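You operate a simulated robot arm through the tools that you are given. There is no shell and no other tool.

The job below is to be done with a simulated robot arm. You get a single attempt, and the scene is never put back.

Task
Put things in order on the top of the window bench. At the end: the yellow spring stands where the grey pin stood; the silver can (marked "Grease") from the top of the window bench stands where the yellow spring stood; the black filter from the top of the window bench stands on top of the grey cover; the grey pin from the top of the window bench stands where the black filter stood; whatever was shut is shut again. Leave all else as you found it, and nothing knocked over.
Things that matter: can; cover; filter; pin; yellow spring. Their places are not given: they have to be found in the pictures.

It is judged by the outcome, as a careful person would: the job done as asked, and still so three seconds after it is handed in. It fails if anything else is knocked over, pushed out of place, dropped, spilled or broken. Lids that push on must go on centred and level and be pressed home; caps that screw on are set level and turned clockwise until they are tight.

Robot
A 7-joint arm with a two-finger parallel gripper, fixed in place. Base frame: the origin is on the floor under the middle of its stand, x ahead of it, y to its left, z up; the work surface is at about z = 0.8. Readings come in m, degrees, newtons and seconds.
With the tool pointing down near the work surface it reaches from about 0.24 to 0.68 m from the base axis. Its first joint turns from -66.0 to 66.0 degrees. Payload 2.4 kg.
The tool frame sits at the grasp point between the pads (the TCP): z along the fingers, y along the line on which they close. The tips reach 0.03 m beyond it. Largest opening 0.094 m; finger width 0.028, thickness 0.01; the body of the gripper, 0.05 by 0.096 m, starts 0.055 m behind the TCP.
Orientation is that of the tool frame in the base frame, as a unit quaternion [w, x, y, z]. With the fingers straight down and closing along the base's y, the tool's x points along the base's -x, its y along +y and its z along -z.

Tools
- The arm moves only by the tool send_rows. Its arguments are lists of equal length, an entry for each row: "slide": the shift along the tool's x, y, z in units of 400 mm (1.0 is 400 mm), a list of three; "delta_rot": the turn, a rotation vector about the tool's x, y, z in units of 120 degrees (1.0 is 120 degrees), a list of three; "hand": the finger opening in mm, from 0 to 94. In form: {"slide": [[tx, ty, tz], ...], "delta_rot": [[rx, ry, rz], ...], "hand": [hand, ...]}. A call has 1 to 20 rows; each row is the pose to reach, as a shift and turn from the pose commanded when the call began, along the tool's axes at that moment. A call with a number of a shift or a turn outside -1 to 1 is refused whole. Each row takes 0.2 s and may step no farther than 0.05 m and 8.6 degrees from the row before; otherwise, or with a gripper value out of range, the whole call is refused. Where a pose cannot be reached the arm comes as near as it can. A force on the tool above 40 N (or 10 N above the force at the start of the call, whichever is more), or a blocked arm, ends the call early, and 0.2 s more pass. Each finger travels about 0.153 m/s and halts on what it meets, pressing with about 35 N; the grip force reading is that of the motor and also rises with nothing between the fingers. The clock runs only during rows and for 0.2 s after the last one: add rows that repeat a pose to give the fingers time. The reply holds the time, the measured pose of the TCP, the force on the tool along the base axes, the opening and the grip force, in the units named above and with some noise, with the torque about the TCP (base axes, N m) and any sound that the robot's microphone picked up, and new pictures: "pictures" is both (left out), scene, wrist or none.
- Cameras (640 x 400 px; columns grow to the right, rows downward): "scene" is fixed at [0.0254, 0.4621, 1.4522]; the picture's right is [-0.87, -0.50, 0.00], its down [-0.25, 0.43, -0.87] and it looks along [0.43, -0.75, -0.49] (base axes); focal length 350 px, centre (320, 200). "wrist" rides on the gripper at [0.076, 0.014, -0.103] in the tool frame; the picture's right is [-0.18, 0.98, 0.00], its down [-0.75, -0.14, -0.64] and it looks along [-0.63, -0.12, 0.77] (tool axes); focal length 243 px, centre (320, 200).
- probe_pixels(camera, pixels): for up to 12 pixels [column, row] of the newest picture of that camera ("zoom" is the newest enlarged one), the place [x, y, z] in the base frame of the surface seen there, good to about 0.002 m. The clock stands still meanwhile.
- zoom(camera, box): a new picture of the part [left, top, right, bottom] of that camera's present view, enlarged. The clock stands still meanwhile.
- finish_job(): hands the job in; it is judged then, once.

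Open the gripper and draw the arm clear of the work before you hand the job in, unless the task says otherwise.

The tools are called as a command line: name --argument value ..., lists and objects as JSON in quotes. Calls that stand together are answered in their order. send_rows: Moves the arm, as the interface text tells. Its arguments: {"type":"object","properties":{"slide":{"type":"array"},"delta_rot":{"type":"array"},"hand":{"type":"array"},"pictures":{"type":"string","enum":["both","scene","wrist","none"]}},"required":["slide","delta_rot","hand"]} The other tools are called the same way: probe_pixels (camera, pixels) gives the place of the surface under pixels of a picture; zoom (camera, box) takes an enlarged picture of a part of a camera's view; finish_job () hands the job in.

At the start:

```text
time_s: 0.0
position: [0.3389, -0.159, 1.1328]
orientation: [0.0, 0.0, 1.0, 0.0]
wrist_force: [0.5, -0.3, -0.4]
ft_torque: [-0.01, 0.0, -0.03]
opening: 0.094
gripper_force: 0.1
```

scene: 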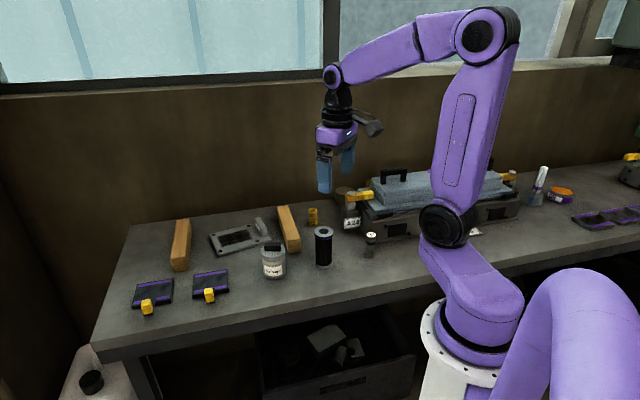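
wrist: 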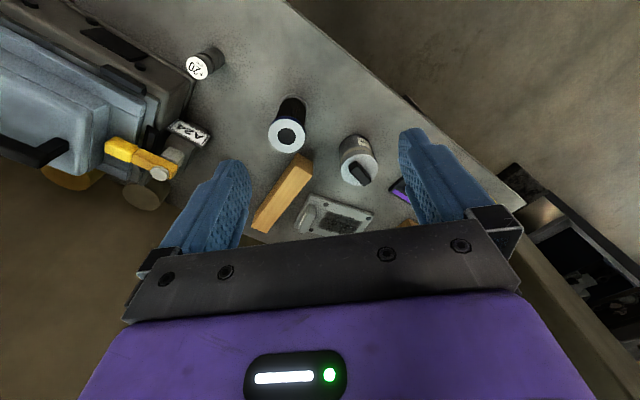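

I see a bench with wooden blocks, a grey plate (cover?) near (240,235), an orange/yellow thing at (313,215), a dark cylinder at (323,245), a can at (273,260), and a small pin near (371,238). I zoom in on the details first.

zoom --camera "scene" --box '[120, 180, 280, 320]'

zoom --camera "scene" --box '[250, 160, 410, 280]'

zoom --camera "scene" --box '[480, 140, 640, 260]'

zoom --camera "scene" --box '[240, 290, 420, 400]'

zoom --camera "wrist" --box '[150, 20, 450, 250]'

```text
2.86 times, centred on (200, 250) of scene
```

zoom: 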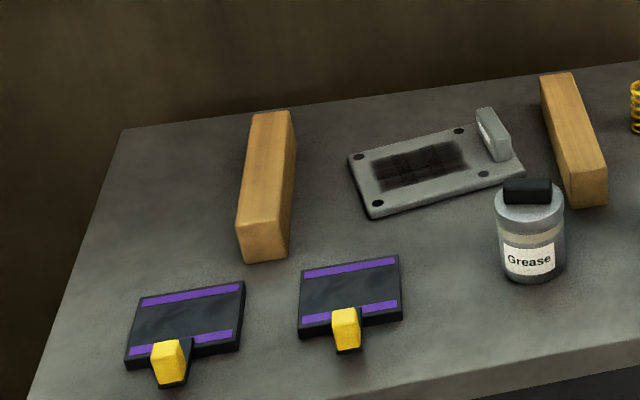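

```text
3.33 times, centred on (330, 220) of scene
```

zoom: 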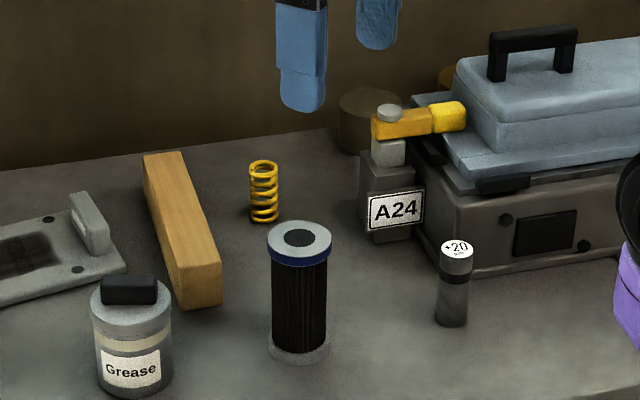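

```text
3.33 times, centred on (560, 200) of scene
```

zoom: 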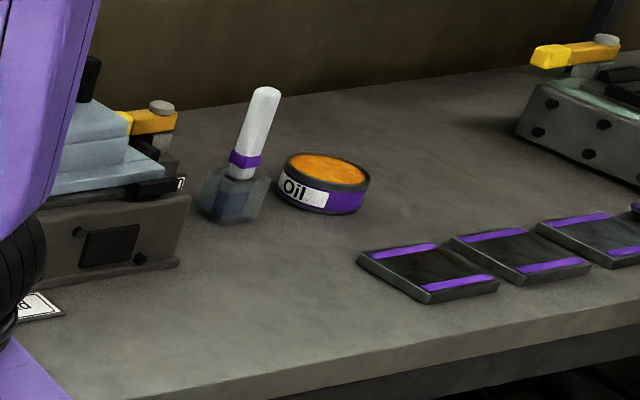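

```text
3.56 times, centred on (330, 345) of scene
```

zoom: 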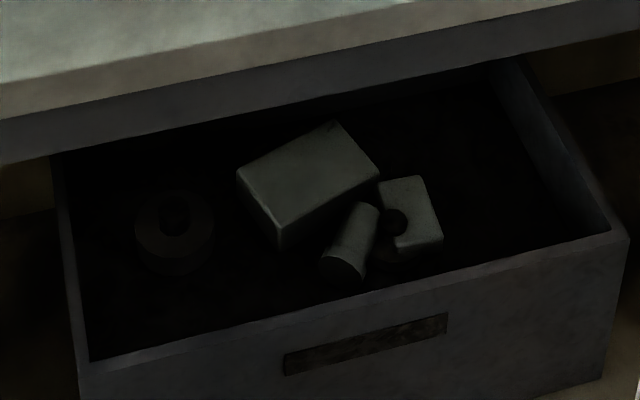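

```text
1.74 times, centred on (300, 135) of wrist
```

zoom: 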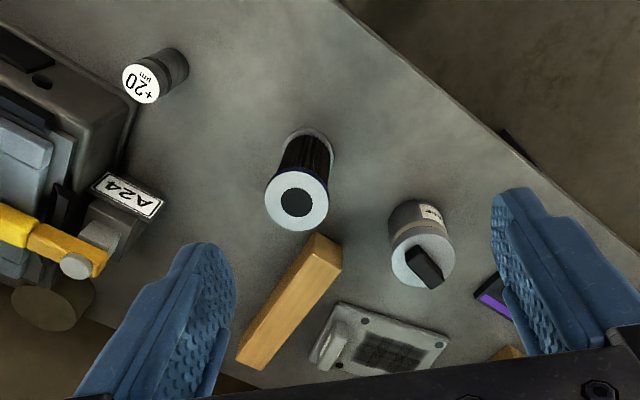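

The yellow spring is at (313,216), the filter at (323,245), the can at (273,262), the +20 pin at (371,238), and a flat grey plate at (237,236) is likely the cover. I probe their surfaces.

probe_pixels --camera "scene" --pixels '[[371, 234], [370, 222], [364, 240], [324, 230], [324, 245], [323, 262], [313, 209], [316, 216], [273, 245], [273, 260], [272, 275], [230, 240]]'

probe_pixels --camera "scene" --pixels '[[210, 220], [214, 248], [250, 238], [262, 231], [245, 222], [235, 235], [268, 230], [262, 219], [288, 210], [291, 245], [180, 225], [222, 252]]'

probe_pixels --camera "wrist" --pixels '[[198, 67], [207, 62], [287, 136], [290, 110], [355, 165], [361, 173], [335, 218], [310, 215], [280, 190], [230, 80], [330, 90], [162, 172]]'

```text
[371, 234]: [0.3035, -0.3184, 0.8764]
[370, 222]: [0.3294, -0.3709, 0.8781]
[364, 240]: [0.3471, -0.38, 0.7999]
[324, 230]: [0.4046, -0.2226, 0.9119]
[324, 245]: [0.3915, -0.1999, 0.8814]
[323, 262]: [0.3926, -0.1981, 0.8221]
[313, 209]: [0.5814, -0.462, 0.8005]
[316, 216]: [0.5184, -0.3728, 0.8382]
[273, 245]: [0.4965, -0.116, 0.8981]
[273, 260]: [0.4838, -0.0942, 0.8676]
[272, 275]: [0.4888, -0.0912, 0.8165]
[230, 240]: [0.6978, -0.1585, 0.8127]
```

```text
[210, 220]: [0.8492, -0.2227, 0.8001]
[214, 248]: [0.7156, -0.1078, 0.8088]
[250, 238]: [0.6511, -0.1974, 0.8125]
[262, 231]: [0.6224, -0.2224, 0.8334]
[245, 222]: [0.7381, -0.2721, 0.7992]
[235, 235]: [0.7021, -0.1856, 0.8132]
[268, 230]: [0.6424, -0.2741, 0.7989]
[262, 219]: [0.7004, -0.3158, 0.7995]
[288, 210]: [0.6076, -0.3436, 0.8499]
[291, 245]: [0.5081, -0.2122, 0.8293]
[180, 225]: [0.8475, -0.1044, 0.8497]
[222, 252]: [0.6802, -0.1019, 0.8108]
```

```text
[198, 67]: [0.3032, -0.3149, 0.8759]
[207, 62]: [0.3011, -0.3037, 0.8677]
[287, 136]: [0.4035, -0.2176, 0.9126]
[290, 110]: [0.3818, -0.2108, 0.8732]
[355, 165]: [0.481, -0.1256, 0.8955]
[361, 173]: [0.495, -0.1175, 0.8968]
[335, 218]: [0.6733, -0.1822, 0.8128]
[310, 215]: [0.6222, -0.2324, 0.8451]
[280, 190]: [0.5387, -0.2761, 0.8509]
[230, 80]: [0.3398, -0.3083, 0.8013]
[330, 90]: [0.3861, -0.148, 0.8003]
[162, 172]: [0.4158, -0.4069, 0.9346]
```

The pin top is at about (0.303,-0.316,0.876), the filter top at (0.404,-0.220,0.912), the can at (0.49,-0.118), the spring near (0.518,-0.375), and the plate around (0.68,-0.18,0.813). I zoom closely on the plate and on the spring to measure them better.

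zoom --camera "scene" --box '[200, 208, 280, 258]'

probe_pixels --camera "zoom" --pixels '[[70, 230], [150, 335], [520, 240], [440, 110], [300, 210], [120, 320], [455, 255], [425, 150], [500, 180], [470, 110], [550, 220], [350, 170]]'

```text
8.00 times, centred on (240, 233) of scene
```

zoom: 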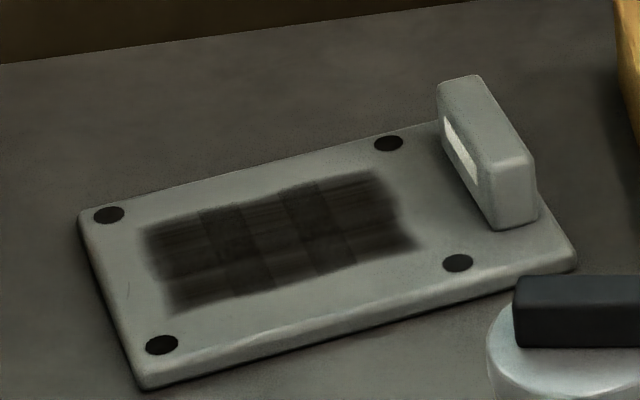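

```text
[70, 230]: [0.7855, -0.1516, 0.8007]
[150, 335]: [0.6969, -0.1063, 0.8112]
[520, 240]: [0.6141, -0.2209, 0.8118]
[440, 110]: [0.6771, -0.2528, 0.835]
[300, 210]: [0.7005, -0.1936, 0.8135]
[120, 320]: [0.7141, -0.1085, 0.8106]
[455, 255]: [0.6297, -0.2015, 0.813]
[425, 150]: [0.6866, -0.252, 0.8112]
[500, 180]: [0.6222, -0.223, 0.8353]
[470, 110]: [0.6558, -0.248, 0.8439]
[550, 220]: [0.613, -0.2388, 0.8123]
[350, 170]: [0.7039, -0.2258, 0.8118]
```

The plate has a raised handle and four dark spots. I probe the four spots and the centre, and compare with the big box's lid near (430,185) and other nearby items.

probe_pixels --camera "zoom" --pixels '[[108, 215], [162, 344], [458, 263], [388, 143], [280, 245], [145, 380], [570, 255], [85, 220], [495, 215], [535, 190], [445, 95], [475, 85]]'

zoom --camera "scene" --box '[330, 150, 540, 260]'

zoom --camera "scene" --box '[295, 195, 355, 235]'

```text
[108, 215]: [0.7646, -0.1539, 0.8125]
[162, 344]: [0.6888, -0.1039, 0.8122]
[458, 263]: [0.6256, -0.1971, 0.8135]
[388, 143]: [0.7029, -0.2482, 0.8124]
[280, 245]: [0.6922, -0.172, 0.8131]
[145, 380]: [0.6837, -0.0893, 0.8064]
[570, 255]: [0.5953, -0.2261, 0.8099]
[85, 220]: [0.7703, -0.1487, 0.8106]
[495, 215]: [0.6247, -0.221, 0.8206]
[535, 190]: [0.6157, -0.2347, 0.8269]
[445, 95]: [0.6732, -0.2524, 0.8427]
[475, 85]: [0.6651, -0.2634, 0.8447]
```

```text
3.05 times, centred on (435, 205) of scene
```

zoom: 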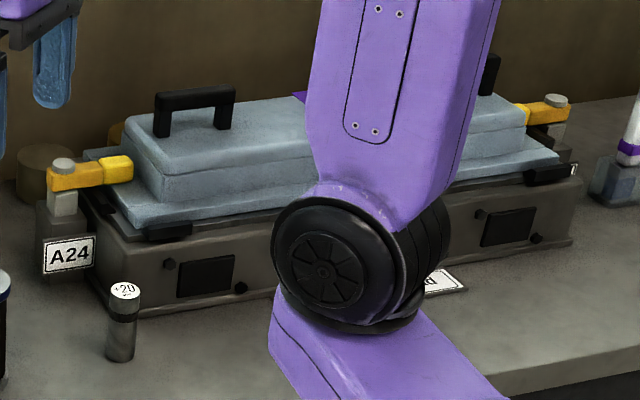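

```text
10.00 times, centred on (325, 215) of scene
```

zoom: 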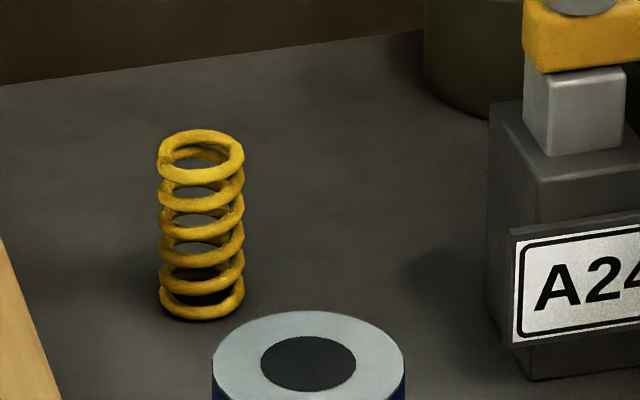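

The grey plate with handle is clearly the loose grey cover (the box lid is blue and clamped). I probe the spring rings in this zoom and will then measure filter, can and pin edges.

probe_pixels --camera "zoom" --pixels '[[200, 177], [165, 160], [240, 160], [195, 136], [200, 235], [200, 312], [165, 297], [240, 297], [200, 205], [310, 320], [310, 365], [235, 370]]'

zoom --camera "scene" --box '[255, 225, 345, 285]'

zoom --camera "scene" --box '[340, 205, 400, 265]'

```text
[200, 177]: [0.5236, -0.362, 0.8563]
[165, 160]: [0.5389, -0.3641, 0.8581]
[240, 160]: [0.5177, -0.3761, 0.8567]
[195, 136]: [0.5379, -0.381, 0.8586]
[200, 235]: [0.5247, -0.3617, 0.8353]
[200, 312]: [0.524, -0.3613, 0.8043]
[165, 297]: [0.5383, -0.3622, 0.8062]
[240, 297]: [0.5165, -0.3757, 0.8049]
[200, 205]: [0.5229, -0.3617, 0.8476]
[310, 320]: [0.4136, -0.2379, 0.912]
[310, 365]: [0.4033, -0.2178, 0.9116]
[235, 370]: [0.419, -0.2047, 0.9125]
```

```text
6.67 times, centred on (300, 255) of scene
```

zoom: 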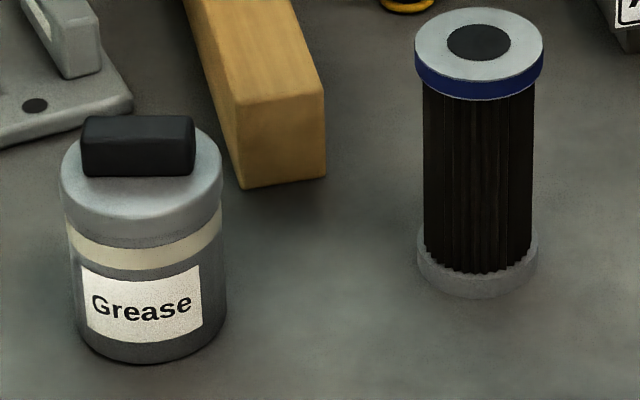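

```text
6.67 times, centred on (370, 235) of scene
```

zoom: 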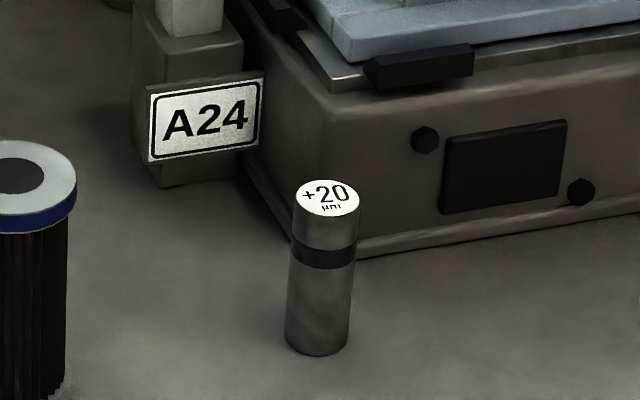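

Spring centre is about (0.529,-0.371), diameter ~0.027, height 0.06. I now probe the pin top, pin foot, and box edge in the newest zoom, and the can/filter edges through the scene camera.

probe_pixels --camera "zoom" --pixels '[[329, 197], [298, 197], [358, 197], [328, 182], [328, 212], [316, 348], [290, 335], [344, 335], [362, 252], [243, 185], [165, 185], [250, 150]]'

probe_pixels --camera "scene" --pixels '[[323.8, 231.2], [314.8, 232], [332.8, 231], [323.8, 226.8], [323.5, 235], [322.5, 298], [276, 242], [283, 245], [265, 252], [287, 252], [276, 256], [275, 277]]'

```text
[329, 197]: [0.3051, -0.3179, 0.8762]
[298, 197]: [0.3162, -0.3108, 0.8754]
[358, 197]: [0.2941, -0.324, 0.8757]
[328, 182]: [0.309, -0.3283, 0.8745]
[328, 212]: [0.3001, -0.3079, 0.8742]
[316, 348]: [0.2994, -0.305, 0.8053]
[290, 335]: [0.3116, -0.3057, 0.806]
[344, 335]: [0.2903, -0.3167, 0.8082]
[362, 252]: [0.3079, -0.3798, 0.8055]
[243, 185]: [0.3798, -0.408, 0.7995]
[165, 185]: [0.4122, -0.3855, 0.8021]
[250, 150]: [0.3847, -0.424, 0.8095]
```

```text
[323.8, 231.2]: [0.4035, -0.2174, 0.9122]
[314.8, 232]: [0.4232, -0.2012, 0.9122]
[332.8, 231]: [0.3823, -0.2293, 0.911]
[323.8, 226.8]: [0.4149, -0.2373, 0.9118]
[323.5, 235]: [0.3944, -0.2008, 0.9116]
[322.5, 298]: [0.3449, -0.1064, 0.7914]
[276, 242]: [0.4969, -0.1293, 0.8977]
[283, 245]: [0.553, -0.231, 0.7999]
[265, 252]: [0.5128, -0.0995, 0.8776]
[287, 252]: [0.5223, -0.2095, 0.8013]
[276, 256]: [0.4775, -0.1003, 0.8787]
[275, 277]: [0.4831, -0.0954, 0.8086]
```

Pin centre (0.305,-0.318), filter centre (0.4035,-0.2175), cover centre about (0.683,-0.187) with its free area around (0.69,-0.175), near the reach limit. I move the empty gripper up and out toward the cover, at z≈1.05, to check reach and see it better.

send_rows --slide '[[-0.082, -0.006, 0.026], [-0.163, -0.012, 0.052], [-0.245, -0.018, 0.078], [-0.326, -0.024, 0.104], [-0.408, -0.03, 0.13], [-0.489, -0.036, 0.156], [-0.571, -0.042, 0.182], [-0.6525, -0.0475, 0.2075]]' --delta_rot '[[0, 0, 0], [0, 0, 0], [0, 0, 0], [0, 0, 0], [0, 0, 0], [0, 0, 0], [0, 0, 0], [0, 0, 0]]' --hand '[94, 94, 94, 94, 94, 94, 94, 94]' --pictures "both"

```text
time_s: 1.8
position: [0.601, -0.1784, 1.0478]
orientation: [-0.001, -0.001, 1.0, -0.001]
wrist_force: [-0.3, -0.1, 0.2]
ft_torque: [0.01, 0.0, 0.01]
opening: 0.0942
gripper_force: 0.0
```

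scene: 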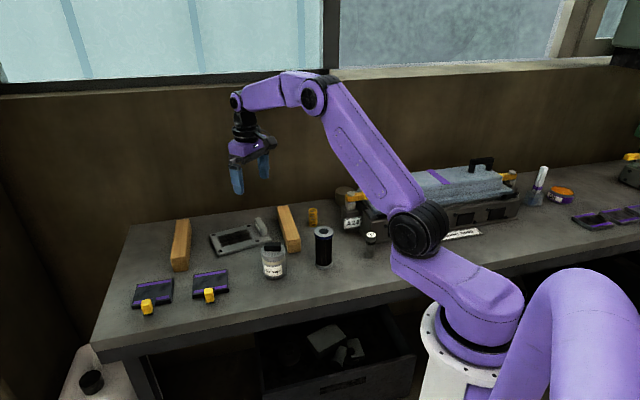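
wrist: 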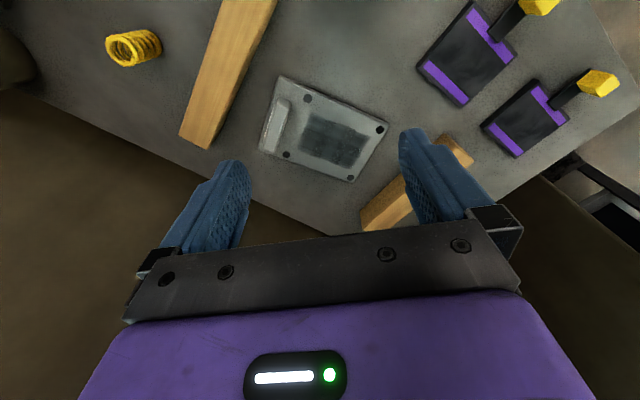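

The arm reached (0.601,-0.178,1.048) and the wrist now shows the cover around (325,130) and the spring at (133,47). I zoom the wrist view and probe the cover's corners.

zoom --camera "wrist" --box '[240, 60, 400, 200]'

probe_pixels --camera "wrist" --pixels '[[281, 78], [262, 149], [387, 126], [352, 180], [307, 98], [379, 129], [349, 177], [286, 155], [333, 141], [289, 105], [274, 145], [280, 122]]'

probe_pixels --camera "wrist" --pixels '[[110, 40], [125, 48], [120, 32], [117, 60], [155, 45], [145, 33], [272, 0], [208, 148], [180, 130], [225, 0], [365, 222], [450, 140]]'

```text
2.86 times, centred on (320, 130) of wrist
```

zoom: 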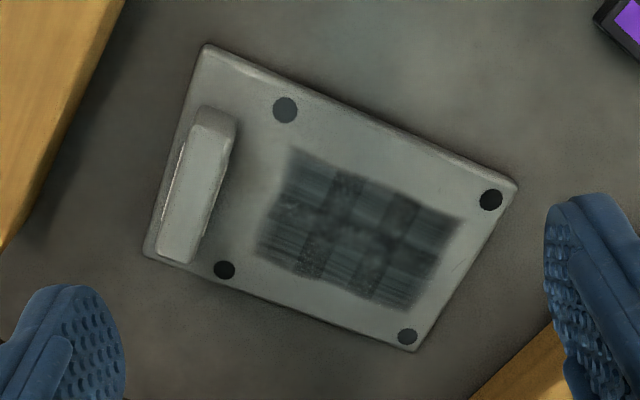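

```text
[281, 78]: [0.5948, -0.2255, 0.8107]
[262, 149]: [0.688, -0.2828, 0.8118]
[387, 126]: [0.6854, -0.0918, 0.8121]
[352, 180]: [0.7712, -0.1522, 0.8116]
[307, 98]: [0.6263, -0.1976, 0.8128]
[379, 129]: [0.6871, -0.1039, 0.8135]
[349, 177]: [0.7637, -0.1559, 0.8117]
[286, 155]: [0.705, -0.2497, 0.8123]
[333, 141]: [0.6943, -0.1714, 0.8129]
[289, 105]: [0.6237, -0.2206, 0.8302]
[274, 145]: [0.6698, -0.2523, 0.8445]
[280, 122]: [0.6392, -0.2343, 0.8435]
```

```text
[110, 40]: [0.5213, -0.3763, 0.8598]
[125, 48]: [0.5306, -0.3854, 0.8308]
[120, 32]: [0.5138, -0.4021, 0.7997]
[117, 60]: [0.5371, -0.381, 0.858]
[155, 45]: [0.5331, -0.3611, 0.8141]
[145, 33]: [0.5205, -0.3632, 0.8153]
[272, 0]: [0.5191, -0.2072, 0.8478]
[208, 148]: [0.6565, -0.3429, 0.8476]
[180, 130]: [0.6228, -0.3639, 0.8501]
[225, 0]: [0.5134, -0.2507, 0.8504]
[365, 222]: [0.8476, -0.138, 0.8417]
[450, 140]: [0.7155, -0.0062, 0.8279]
```

Cover corners give a centre of (0.685,-0.188), and handle face leaves ample space. I test straight-down reach over the target at (0.687,-0.182,0.93), with the fingertips at 0.90, clear of everything.

send_rows --slide '[[-0.055, -0.0025, 0.075], [-0.109, -0.005, 0.15], [-0.163, -0.0075, 0.225], [-0.2175, -0.01, 0.3], [-0.2175, -0.01, 0.3]]' --delta_rot '[[0, 0, 0], [0, 0, 0], [0, 0, 0], [0, 0, 0], [0, 0, 0]]' --hand '[94, 94, 94, 94, 94]' --pictures "both"

```text
time_s: 3.0
position: [0.6746, -0.1754, 0.9255]
orientation: [0.0, 0.0, 1.0, 0.0]
wrist_force: [-0.4, 0.3, -0.5]
ft_torque: [-0.02, 0.0, 0.02]
opening: 0.0938
gripper_force: 0.0
out of reach, approached as far as the arm can: row 4, 5
```

scene: 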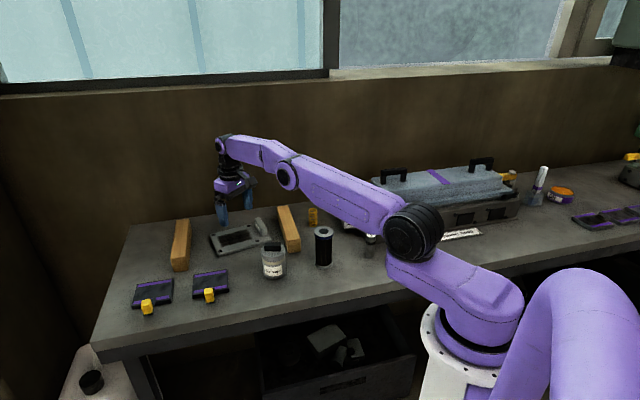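
wrist: 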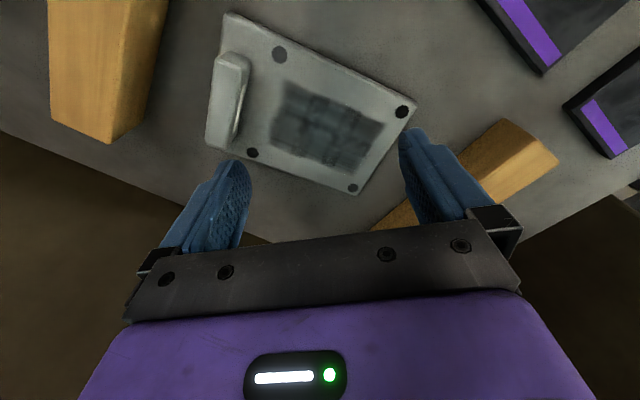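

Straight down, the reach ends at about 0.697 m, so I'll use a 15° outward tilt for the filter. First I retreat up and in to about (0.60,-0.178,1.05) while yawing 14.8° so that the tilt plane faces the cover.

send_rows --slide '[[0.055, 0.0025, -0.075], [0.109, 0.005, -0.15], [0.163, 0.0075, -0.225], [0.2175, 0.01, -0.3], [0.2175, 0.01, -0.3]]' --delta_rot '[[0, 0, 0.04], [0, 0, 0.08], [0, 0, 0.123], [0, 0, 0.123], [0, 0, 0.123]]' --hand '[94, 94, 94, 94, 94]' --pictures "none"

```text
time_s: 4.2
position: [0.5867, -0.1707, 1.0469]
orientation: [0.0, 0.129, 0.992, 0.0]
wrist_force: [-0.7, -0.4, 0.4]
ft_torque: [0.0, 0.01, 0.0]
opening: 0.0939
gripper_force: 0.0
```

The command base is the reached pose, and the yaw is good (tool x = (-0.967,0.256,0)). Next I move back above the filter at z≈1.05 and tilt 15° outward about the tool y.

send_rows --slide '[[0.0818, -0.0385, 0], [0.1635, -0.077, 0], [0.2453, -0.1154, 0], [0.327, -0.154, 0], [0.4088, -0.1923, 0], [0.4905, -0.2308, 0], [0.4905, -0.2308, 0]]' --delta_rot '[[0, -0.02, 0], [0, -0.04, 0], [0, -0.06, 0], [0, -0.08, 0], [0, -0.1, 0], [0, -0.125, 0], [0, -0.125, 0]]' --hand '[94, 94, 94, 94, 94, 94, 94]' --pictures "both"

```text
time_s: 5.8
position: [0.373, -0.2121, 1.0464]
orientation: [0.13, 0.126, 0.983, -0.017]
wrist_force: [-0.2, -0.3, 0.1]
ft_torque: [-0.02, -0.01, 0.01]
opening: 0.0941
gripper_force: 0.1
```

scene: 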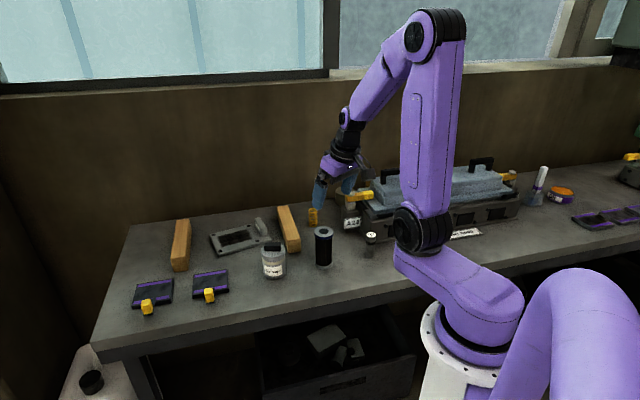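
wrist: 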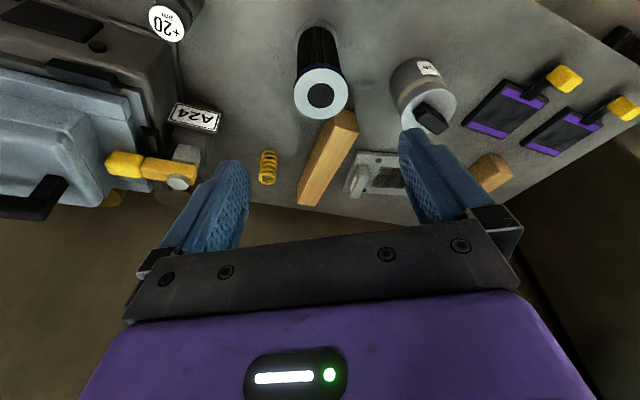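

The tilt is as planned (tool z ≈ (0.251,-0.066,-0.964)), and the filter top shows at wrist (320,95). I probe the filter's rim from this nearer view to fix its centre.

probe_pixels --camera "wrist" --pixels '[[320, 95], [297, 90], [344, 93], [321, 72], [320, 116], [303, 45], [337, 45], [318, 28], [432, 103], [425, 80], [400, 110], [418, 118]]'

zoom --camera "wrist" --box '[260, 0, 480, 140]'

```text
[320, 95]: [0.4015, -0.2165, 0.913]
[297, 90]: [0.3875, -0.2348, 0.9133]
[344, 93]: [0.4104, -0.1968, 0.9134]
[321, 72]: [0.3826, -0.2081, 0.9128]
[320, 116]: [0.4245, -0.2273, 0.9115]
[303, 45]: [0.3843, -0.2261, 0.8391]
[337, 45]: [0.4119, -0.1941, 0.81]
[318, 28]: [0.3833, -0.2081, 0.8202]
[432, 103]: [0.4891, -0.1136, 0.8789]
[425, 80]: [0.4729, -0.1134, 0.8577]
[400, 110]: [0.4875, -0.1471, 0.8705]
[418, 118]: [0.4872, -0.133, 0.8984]
```

```text
2.86 times, centred on (370, 70) of wrist
```

zoom: 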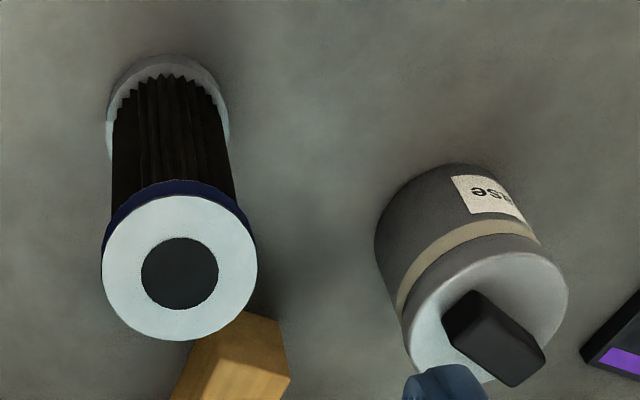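

Filter centre is about (0.403,-0.217), rim diameter ~0.052. I descend along the tool axis to TCP z≈0.888 around it, gripper still fully open.

send_rows --slide '[[0.03, 0.0073, 0.05], [0.03, 0.0073, 0.13], [0.03, 0.0073, 0.21], [0.03, 0.0073, 0.28], [0.03, 0.0073, 0.34], [0.03, 0.0073, 0.38], [0.03, 0.0073, 0.4015], [0.03, 0.0073, 0.4015]]' --delta_rot '[[0, 0, 0], [0, 0, 0], [0, 0, 0], [0, 0, 0], [0, 0, 0], [0, 0, 0], [0, 0, 0], [0, 0, 0]]' --hand '[94, 94, 94, 94, 94, 94, 94, 94]' --pictures "both"

```text
time_s: 7.6
position: [0.4024, -0.2169, 0.8886]
orientation: [0.129, 0.126, 0.983, -0.016]
wrist_force: [0.1, 0.4, 0.0]
ft_torque: [0.03, 0.0, -0.04]
opening: 0.0938
gripper_force: 0.0
```

scene: 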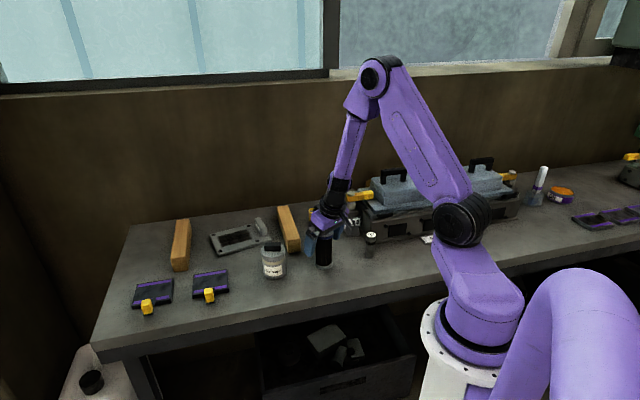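
wrist: 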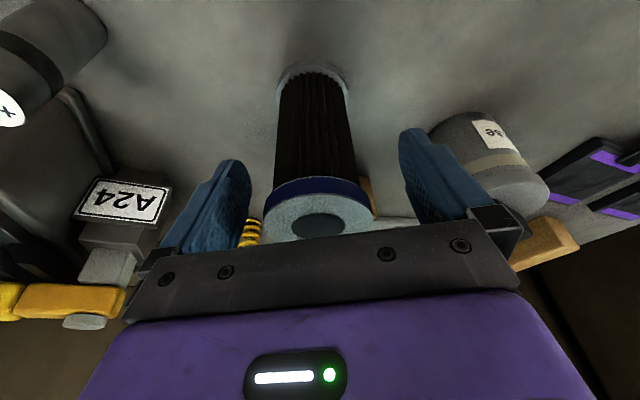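

The filter sits centred between the fingers (rim at x 265–372, fingers at 250 and 400). I close slowly on it.

send_rows --slide '[[0, 0, 0], [0, 0, 0], [0, 0, 0], [0, 0, 0], [0, 0, 0], [0, 0, 0], [0, 0, 0]]' --delta_rot '[[0, 0, 0], [0, 0, 0], [0, 0, 0], [0, 0, 0], [0, 0, 0], [0, 0, 0], [0, 0, 0]]' --hand '[70, 60, 54, 50, 45, 40, 35]' --pictures "both"

```text
time_s: 9.2
position: [0.4034, -0.2165, 0.8893]
orientation: [0.13, 0.127, 0.983, -0.017]
wrist_force: [0.5, -1.2, 1.9]
ft_torque: [0.01, 0.0, 0.0]
opening: 0.0541
gripper_force: 34.9
```

scene: 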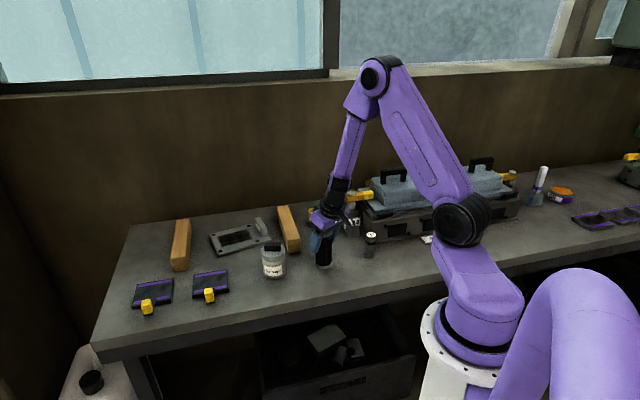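
wrist: 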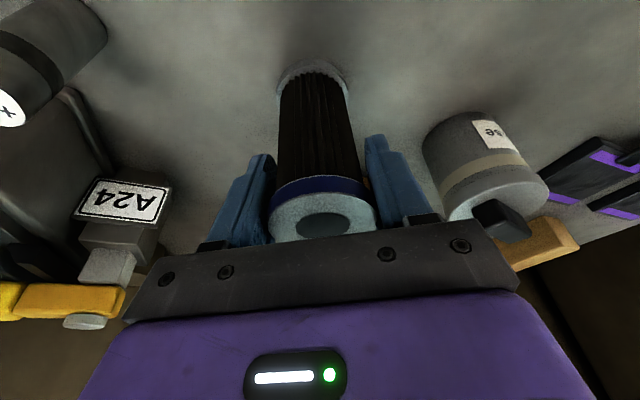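

The grip holds at 54 mm with 35 N. I lift straight up by 0.12 m, slowly at first, and check.

send_rows --slide '[[-0.004, 0, -0.0145], [-0.012, 0, -0.0434], [-0.025, 0, -0.0925], [-0.039, 0, -0.1445], [-0.0585, 0, -0.2168], [-0.078, 0, -0.289], [-0.078, 0, -0.289]]' --delta_rot '[[0, 0, 0], [0, 0, 0], [0, 0, 0], [0, 0, 0], [0, 0, 0], [0, 0, 0], [0, 0, 0]]' --hand '[35, 35, 35, 35, 35, 35, 35]' --pictures "both"

```text
time_s: 10.8
position: [0.4013, -0.2166, 1.0104]
orientation: [0.13, 0.126, 0.983, -0.016]
wrist_force: [0.0, -0.3, -2.1]
ft_torque: [-0.02, 0.0, 0.02]
opening: 0.0544
gripper_force: 34.7
```

scene: 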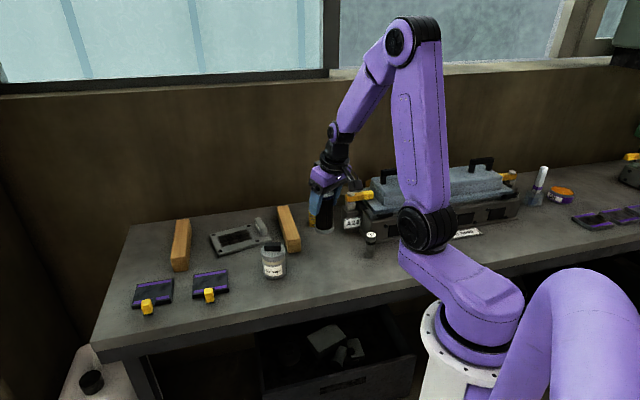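
wrist: 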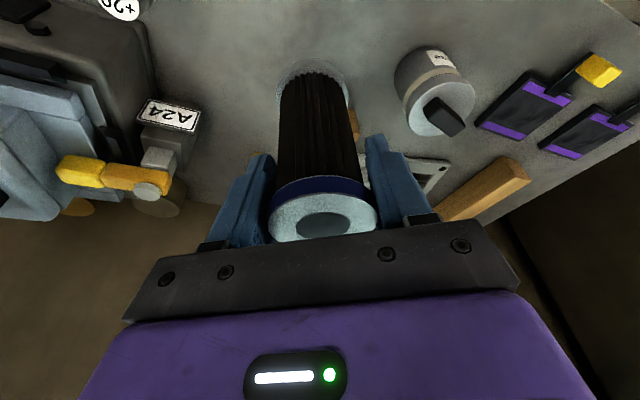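

The filter came up cleanly (about 2 N of weight). I carry it level at TCP z≈1.01 over to (0.687,-0.182), above the cover.

send_rows --slide '[[-0.0646, 0.0264, 0.0174], [-0.1291, 0.0528, 0.0348], [-0.1937, 0.0791, 0.0521], [-0.2582, 0.1055, 0.0695], [-0.3228, 0.1319, 0.0869], [-0.3873, 0.1583, 0.1043], [-0.4519, 0.1847, 0.1217], [-0.5164, 0.211, 0.139], [-0.581, 0.2374, 0.1564], [-0.6455, 0.2638, 0.1738], [-0.6455, 0.2638, 0.1738]]' --delta_rot '[[0, 0, 0], [0, 0, 0], [0, 0, 0], [0, 0, 0], [0, 0, 0], [0, 0, 0], [0, 0, 0], [0, 0, 0], [0, 0, 0], [0, 0, 0], [0, 0, 0]]' --hand '[35, 35, 35, 35, 35, 35, 35, 35, 35, 35, 35]' --pictures "both"

```text
time_s: 13.2
position: [0.687, -0.1833, 1.0082]
orientation: [0.128, 0.127, 0.983, -0.017]
wrist_force: [0.5, 1.0, -2.5]
ft_torque: [-0.02, 0.02, 0.0]
opening: 0.0543
gripper_force: 35.5
```

scene: 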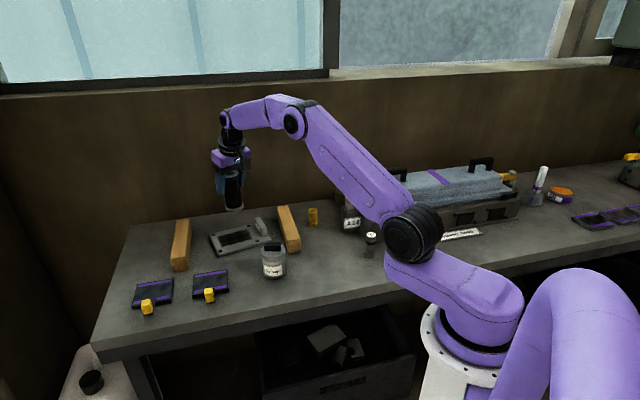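
wrist: 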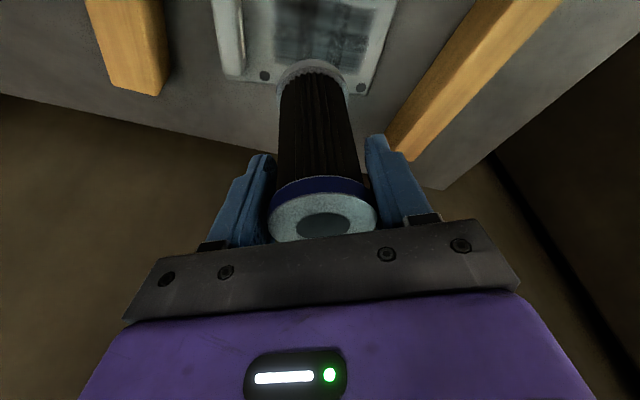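

It reached the target column at 15° tilt. I check the filter's verticality and its position by zooming and probing before lowering.

zoom --camera "scene" --box '[195, 150, 285, 260]'

probe_pixels --camera "scene" --pixels '[[233, 185], [233, 195], [233, 202], [234, 208]]'

probe_pixels --camera "wrist" --pixels '[[323, 225], [275, 215], [370, 212], [318, 64], [281, 80], [347, 85], [316, 120], [320, 170]]'

```text
3.64 times, centred on (240, 205) of scene
```

zoom: 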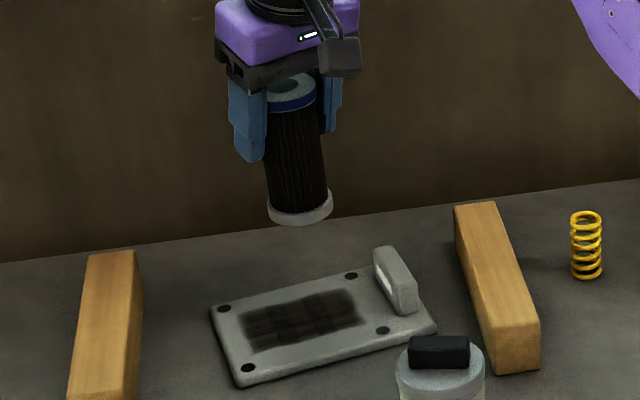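

```text
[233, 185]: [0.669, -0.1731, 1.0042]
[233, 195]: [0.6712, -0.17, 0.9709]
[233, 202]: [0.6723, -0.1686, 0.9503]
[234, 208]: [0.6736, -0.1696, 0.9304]
```

```text
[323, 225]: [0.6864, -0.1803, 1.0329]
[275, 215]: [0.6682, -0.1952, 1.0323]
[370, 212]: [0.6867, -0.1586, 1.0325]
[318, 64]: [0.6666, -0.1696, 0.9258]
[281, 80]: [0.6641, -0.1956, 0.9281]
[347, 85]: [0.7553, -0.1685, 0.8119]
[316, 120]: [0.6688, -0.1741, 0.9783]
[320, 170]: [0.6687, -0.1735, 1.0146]
```

The filter hangs vertical (side points at (0.6687,-0.1735) at both heights), its foot at about z=0.919. I lower 0.095 m, leaving about 1 cm above the cover.

send_rows --slide '[[0.0124, 0, 0.0458], [0.0247, 0, 0.0916], [0.0371, 0, 0.1374], [0.0494, 0, 0.1832], [0.0618, 0, 0.229], [0.0618, 0, 0.229]]' --delta_rot '[[0, 0, 0], [0, 0, 0], [0, 0, 0], [0, 0, 0], [0, 0, 0], [0, 0, 0]]' --hand '[35, 35, 35, 35, 35, 35]' --pictures "both"

```text
time_s: 14.6
position: [0.6883, -0.1823, 0.9143]
orientation: [0.129, 0.126, 0.983, -0.017]
wrist_force: [0.3, 0.3, -2.1]
ft_torque: [0.03, 0.0, 0.03]
opening: 0.0543
gripper_force: 35.4
```

scene: 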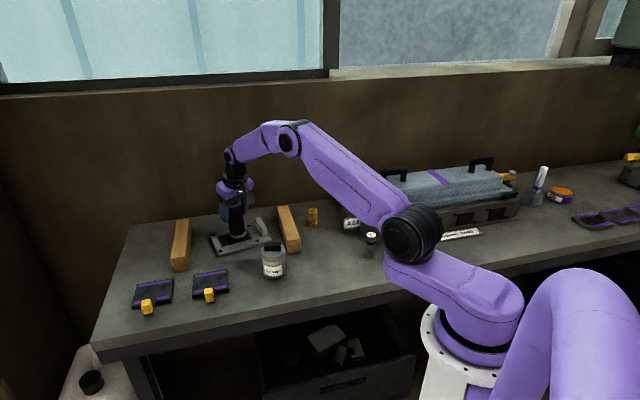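
wrist: 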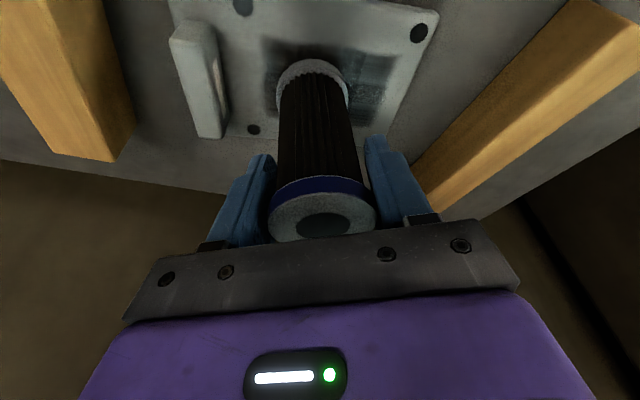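

The filter is about 1.2 cm above the cover's mesh area. I lower another 0.011 m slowly and watch the force.

send_rows --slide '[[0.0018, 0, 0.0066], [0.0036, 0, 0.0133], [0.0054, 0, 0.0199], [0.0072, 0, 0.0265], [0.0072, 0, 0.0265]]' --delta_rot '[[0, 0, 0], [0, 0, 0], [0, 0, 0], [0, 0, 0], [0, 0, 0]]' --hand '[35, 35, 35, 35, 35]' --pictures "both"

```text
time_s: 15.8
position: [0.6874, -0.1837, 0.903]
orientation: [0.129, 0.126, 0.983, -0.016]
wrist_force: [0.5, 0.5, -2.0]
ft_torque: [0.0, -0.05, 0.0]
opening: 0.0543
gripper_force: 34.7
```

scene: 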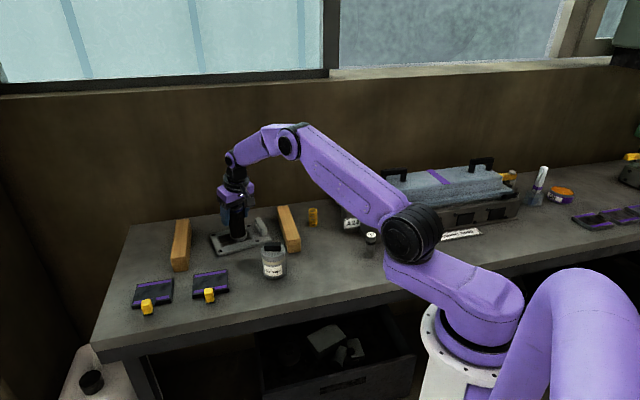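
wrist: 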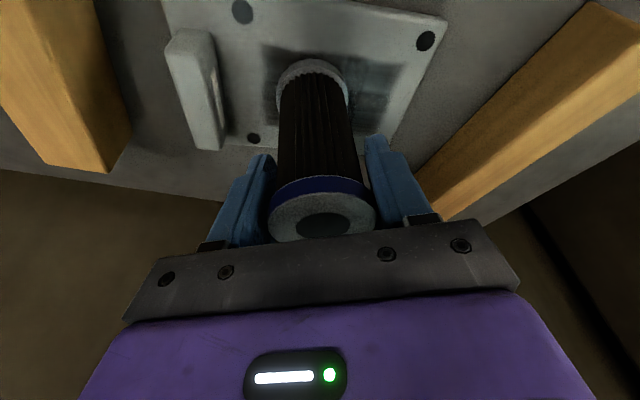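

No contact yet (force still -2 N at z=0.903). I creep down 2 mm in half-millimetre rows.

send_rows --slide '[[0.0003, 0, 0.0012], [0.0007, 0, 0.0024], [0.001, 0, 0.0036], [0.0013, 0, 0.0048], [0.0013, 0, 0.0048]]' --delta_rot '[[0, 0, 0], [0, 0, 0], [0, 0, 0], [0, 0, 0], [0, 0, 0]]' --hand '[35, 35, 35, 35, 35]' --pictures "wrist"

```text
time_s: 17.0
position: [0.6868, -0.1837, 0.9014]
orientation: [0.131, 0.127, 0.983, -0.017]
wrist_force: [2.1, 0.5, 1.5]
ft_torque: [0.07, -0.1, -0.03]
opening: 0.0542
gripper_force: 35.4
```

wrist: 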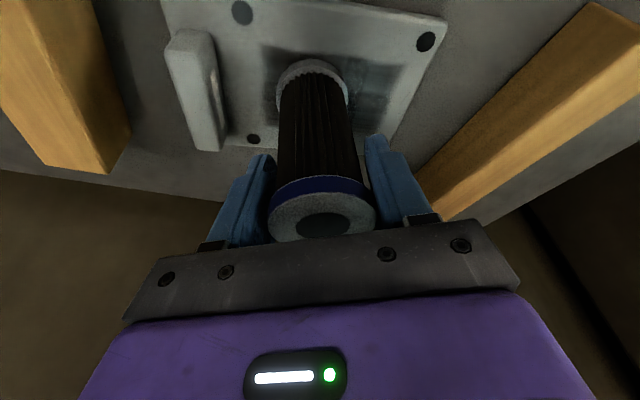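

The force rose by about 3.5 N, so the filter rests on the cover. I open the fingers gradually while staying still.

send_rows --slide '[[0, 0, 0], [0, 0, 0], [0, 0, 0], [0, 0, 0], [0, 0, 0], [0, 0, 0], [0, 0, 0]]' --delta_rot '[[0, 0, 0], [0, 0, 0], [0, 0, 0], [0, 0, 0], [0, 0, 0], [0, 0, 0], [0, 0, 0]]' --hand '[54, 56, 60, 68, 78, 90, 94]' --pictures "both"

```text
time_s: 18.6
position: [0.6864, -0.1834, 0.9006]
orientation: [0.13, 0.127, 0.983, -0.017]
wrist_force: [-0.2, 0.9, -0.5]
ft_torque: [0.0, 0.0, 0.02]
opening: 0.0939
gripper_force: 0.0
```

scene: 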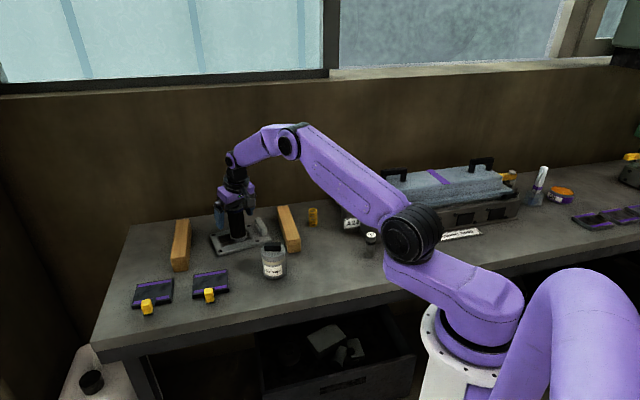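
wrist: 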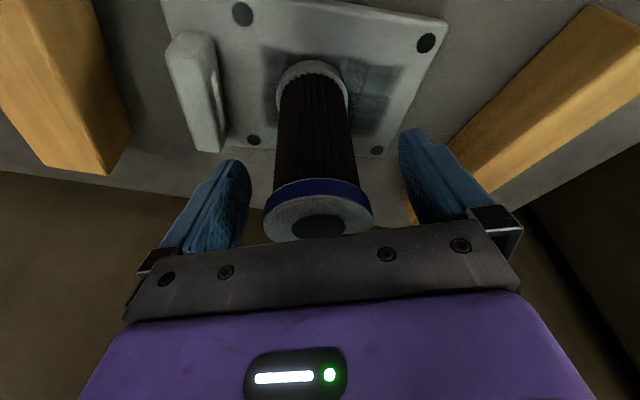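

The filter stands free on the cover. I back off along the tool axis by 0.14 m.

send_rows --slide '[[0, 0, -0.03], [0, 0, -0.08], [0, 0, -0.15], [0, 0, -0.22], [0, 0, -0.29], [0, 0, -0.35], [0, 0, -0.35]]' --delta_rot '[[0, 0, 0], [0, 0, 0], [0, 0, 0], [0, 0, 0], [0, 0, 0], [0, 0, 0], [0, 0, 0]]' --hand '[94, 94, 94, 94, 94, 94, 94]' --pictures "both"

```text
time_s: 20.2
position: [0.6523, -0.1725, 1.0353]
orientation: [0.129, 0.127, 0.983, -0.017]
wrist_force: [0.2, 0.3, -0.1]
ft_torque: [-0.01, 0.03, 0.01]
opening: 0.0942
gripper_force: 0.1
```

scene: 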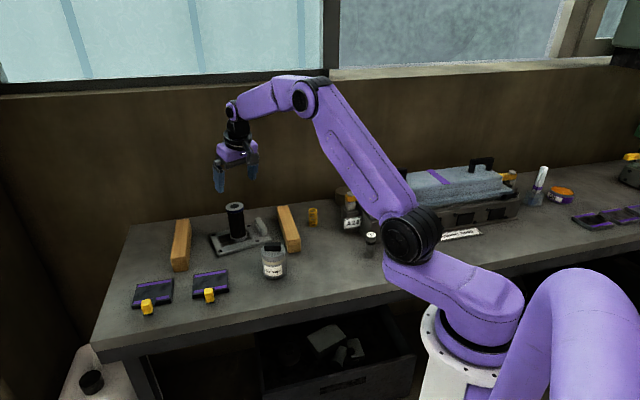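
wrist: 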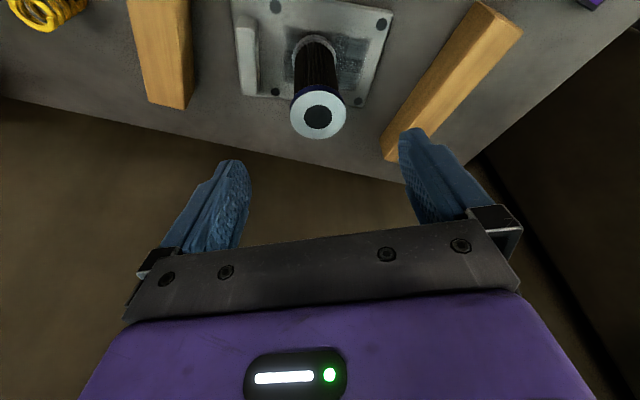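

The filter stands well on the cover's middle. Next is the pin: I travel at z≈1.04–1.05 to above it at (0.305,-0.318), removing the tilt on the way.

send_rows --slide '[[0.0712, -0.0571, -0.023], [0.1423, -0.1142, -0.0459], [0.2135, -0.1712, -0.0689], [0.2846, -0.2283, -0.0918], [0.3558, -0.2854, -0.1148], [0.4269, -0.3425, -0.1377], [0.4981, -0.3996, -0.1607], [0.5692, -0.4566, -0.1836], [0.6404, -0.5137, -0.2066], [0.7115, -0.5708, -0.2295], [0.7115, -0.5708, -0.2295]]' --delta_rot '[[0, 0.0125, 0], [0, 0.025, 0], [0, 0.0375, 0], [0, 0.05, 0], [0, 0.0625, 0], [0, 0.075, 0], [0, 0.0875, 0], [0, 0.1, 0], [0, 0.1125, 0], [0, 0.125, 0], [0, 0.125, 0]]' --hand '[94, 94, 94, 94, 94, 94, 94, 94, 94, 94, 94]' --pictures "both"

```text
time_s: 22.6
position: [0.3062, -0.3194, 1.052]
orientation: [-0.001, 0.127, 0.992, 0.0]
wrist_force: [0.6, -0.7, -0.1]
ft_torque: [-0.03, -0.03, 0.06]
opening: 0.0942
gripper_force: 0.0
```

scene: 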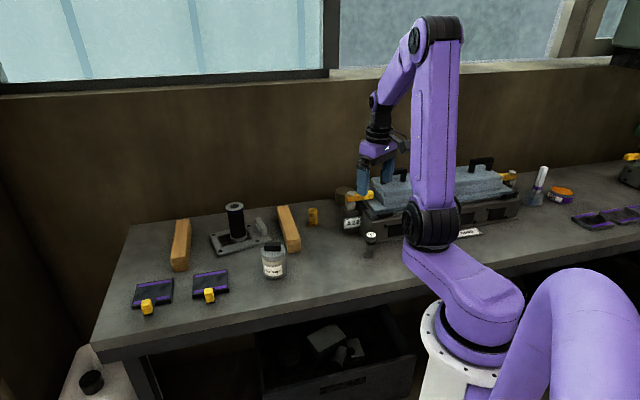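
wrist: 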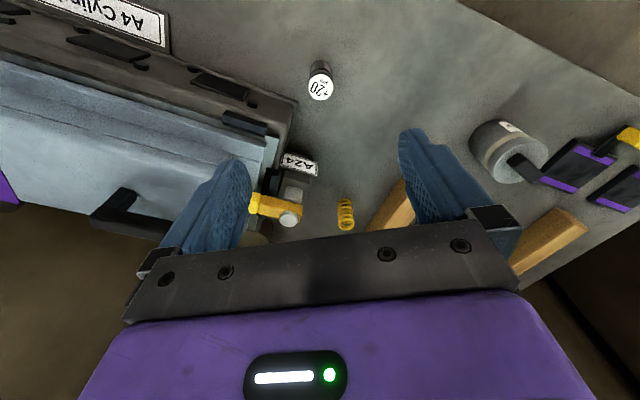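

The pin's "+20" face is at (321,88), with the box front running from (160,45) to (295,100). I probe the pin, the box edges and the clamp heights for clearance.

probe_pixels --camera "wrist" --pixels '[[321, 88], [310, 88], [332, 88], [321, 77], [321, 99], [170, 45], [285, 98], [296, 101], [250, 100], [240, 122], [288, 218], [298, 160]]'

probe_pixels --camera "wrist" --pixels '[[265, 150], [200, 120], [220, 83], [130, 60], [340, 207], [347, 210], [343, 225], [494, 135], [510, 150], [535, 160], [480, 150], [495, 180]]'

zoom --camera "wrist" --box '[220, 40, 380, 180]'

```text
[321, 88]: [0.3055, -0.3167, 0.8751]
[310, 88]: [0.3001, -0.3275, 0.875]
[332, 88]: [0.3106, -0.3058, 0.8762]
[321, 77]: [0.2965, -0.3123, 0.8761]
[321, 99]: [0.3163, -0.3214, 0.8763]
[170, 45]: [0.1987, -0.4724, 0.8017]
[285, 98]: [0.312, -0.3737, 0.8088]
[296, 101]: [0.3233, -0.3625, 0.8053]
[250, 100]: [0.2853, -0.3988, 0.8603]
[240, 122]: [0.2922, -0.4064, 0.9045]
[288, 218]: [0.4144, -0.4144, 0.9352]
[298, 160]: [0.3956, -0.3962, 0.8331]
```

```text
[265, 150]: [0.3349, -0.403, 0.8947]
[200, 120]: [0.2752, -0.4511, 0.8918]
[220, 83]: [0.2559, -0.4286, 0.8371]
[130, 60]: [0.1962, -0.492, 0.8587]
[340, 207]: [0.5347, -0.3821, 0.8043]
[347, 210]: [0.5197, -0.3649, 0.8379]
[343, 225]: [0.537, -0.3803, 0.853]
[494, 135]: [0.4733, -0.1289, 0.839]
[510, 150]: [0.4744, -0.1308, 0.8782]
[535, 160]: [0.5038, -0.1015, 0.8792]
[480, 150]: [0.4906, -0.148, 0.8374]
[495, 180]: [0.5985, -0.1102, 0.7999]
```

```text
2.86 times, centred on (300, 110) of wrist
```

zoom: 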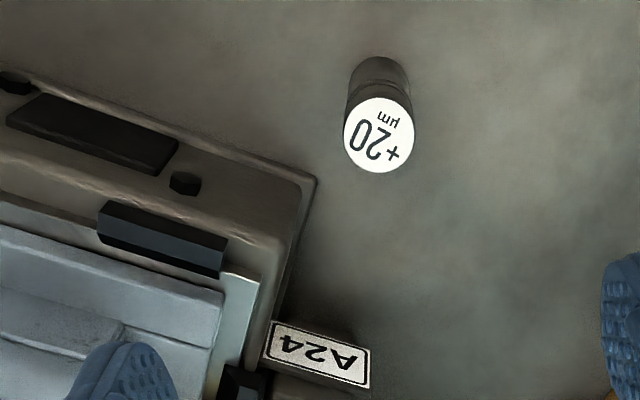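

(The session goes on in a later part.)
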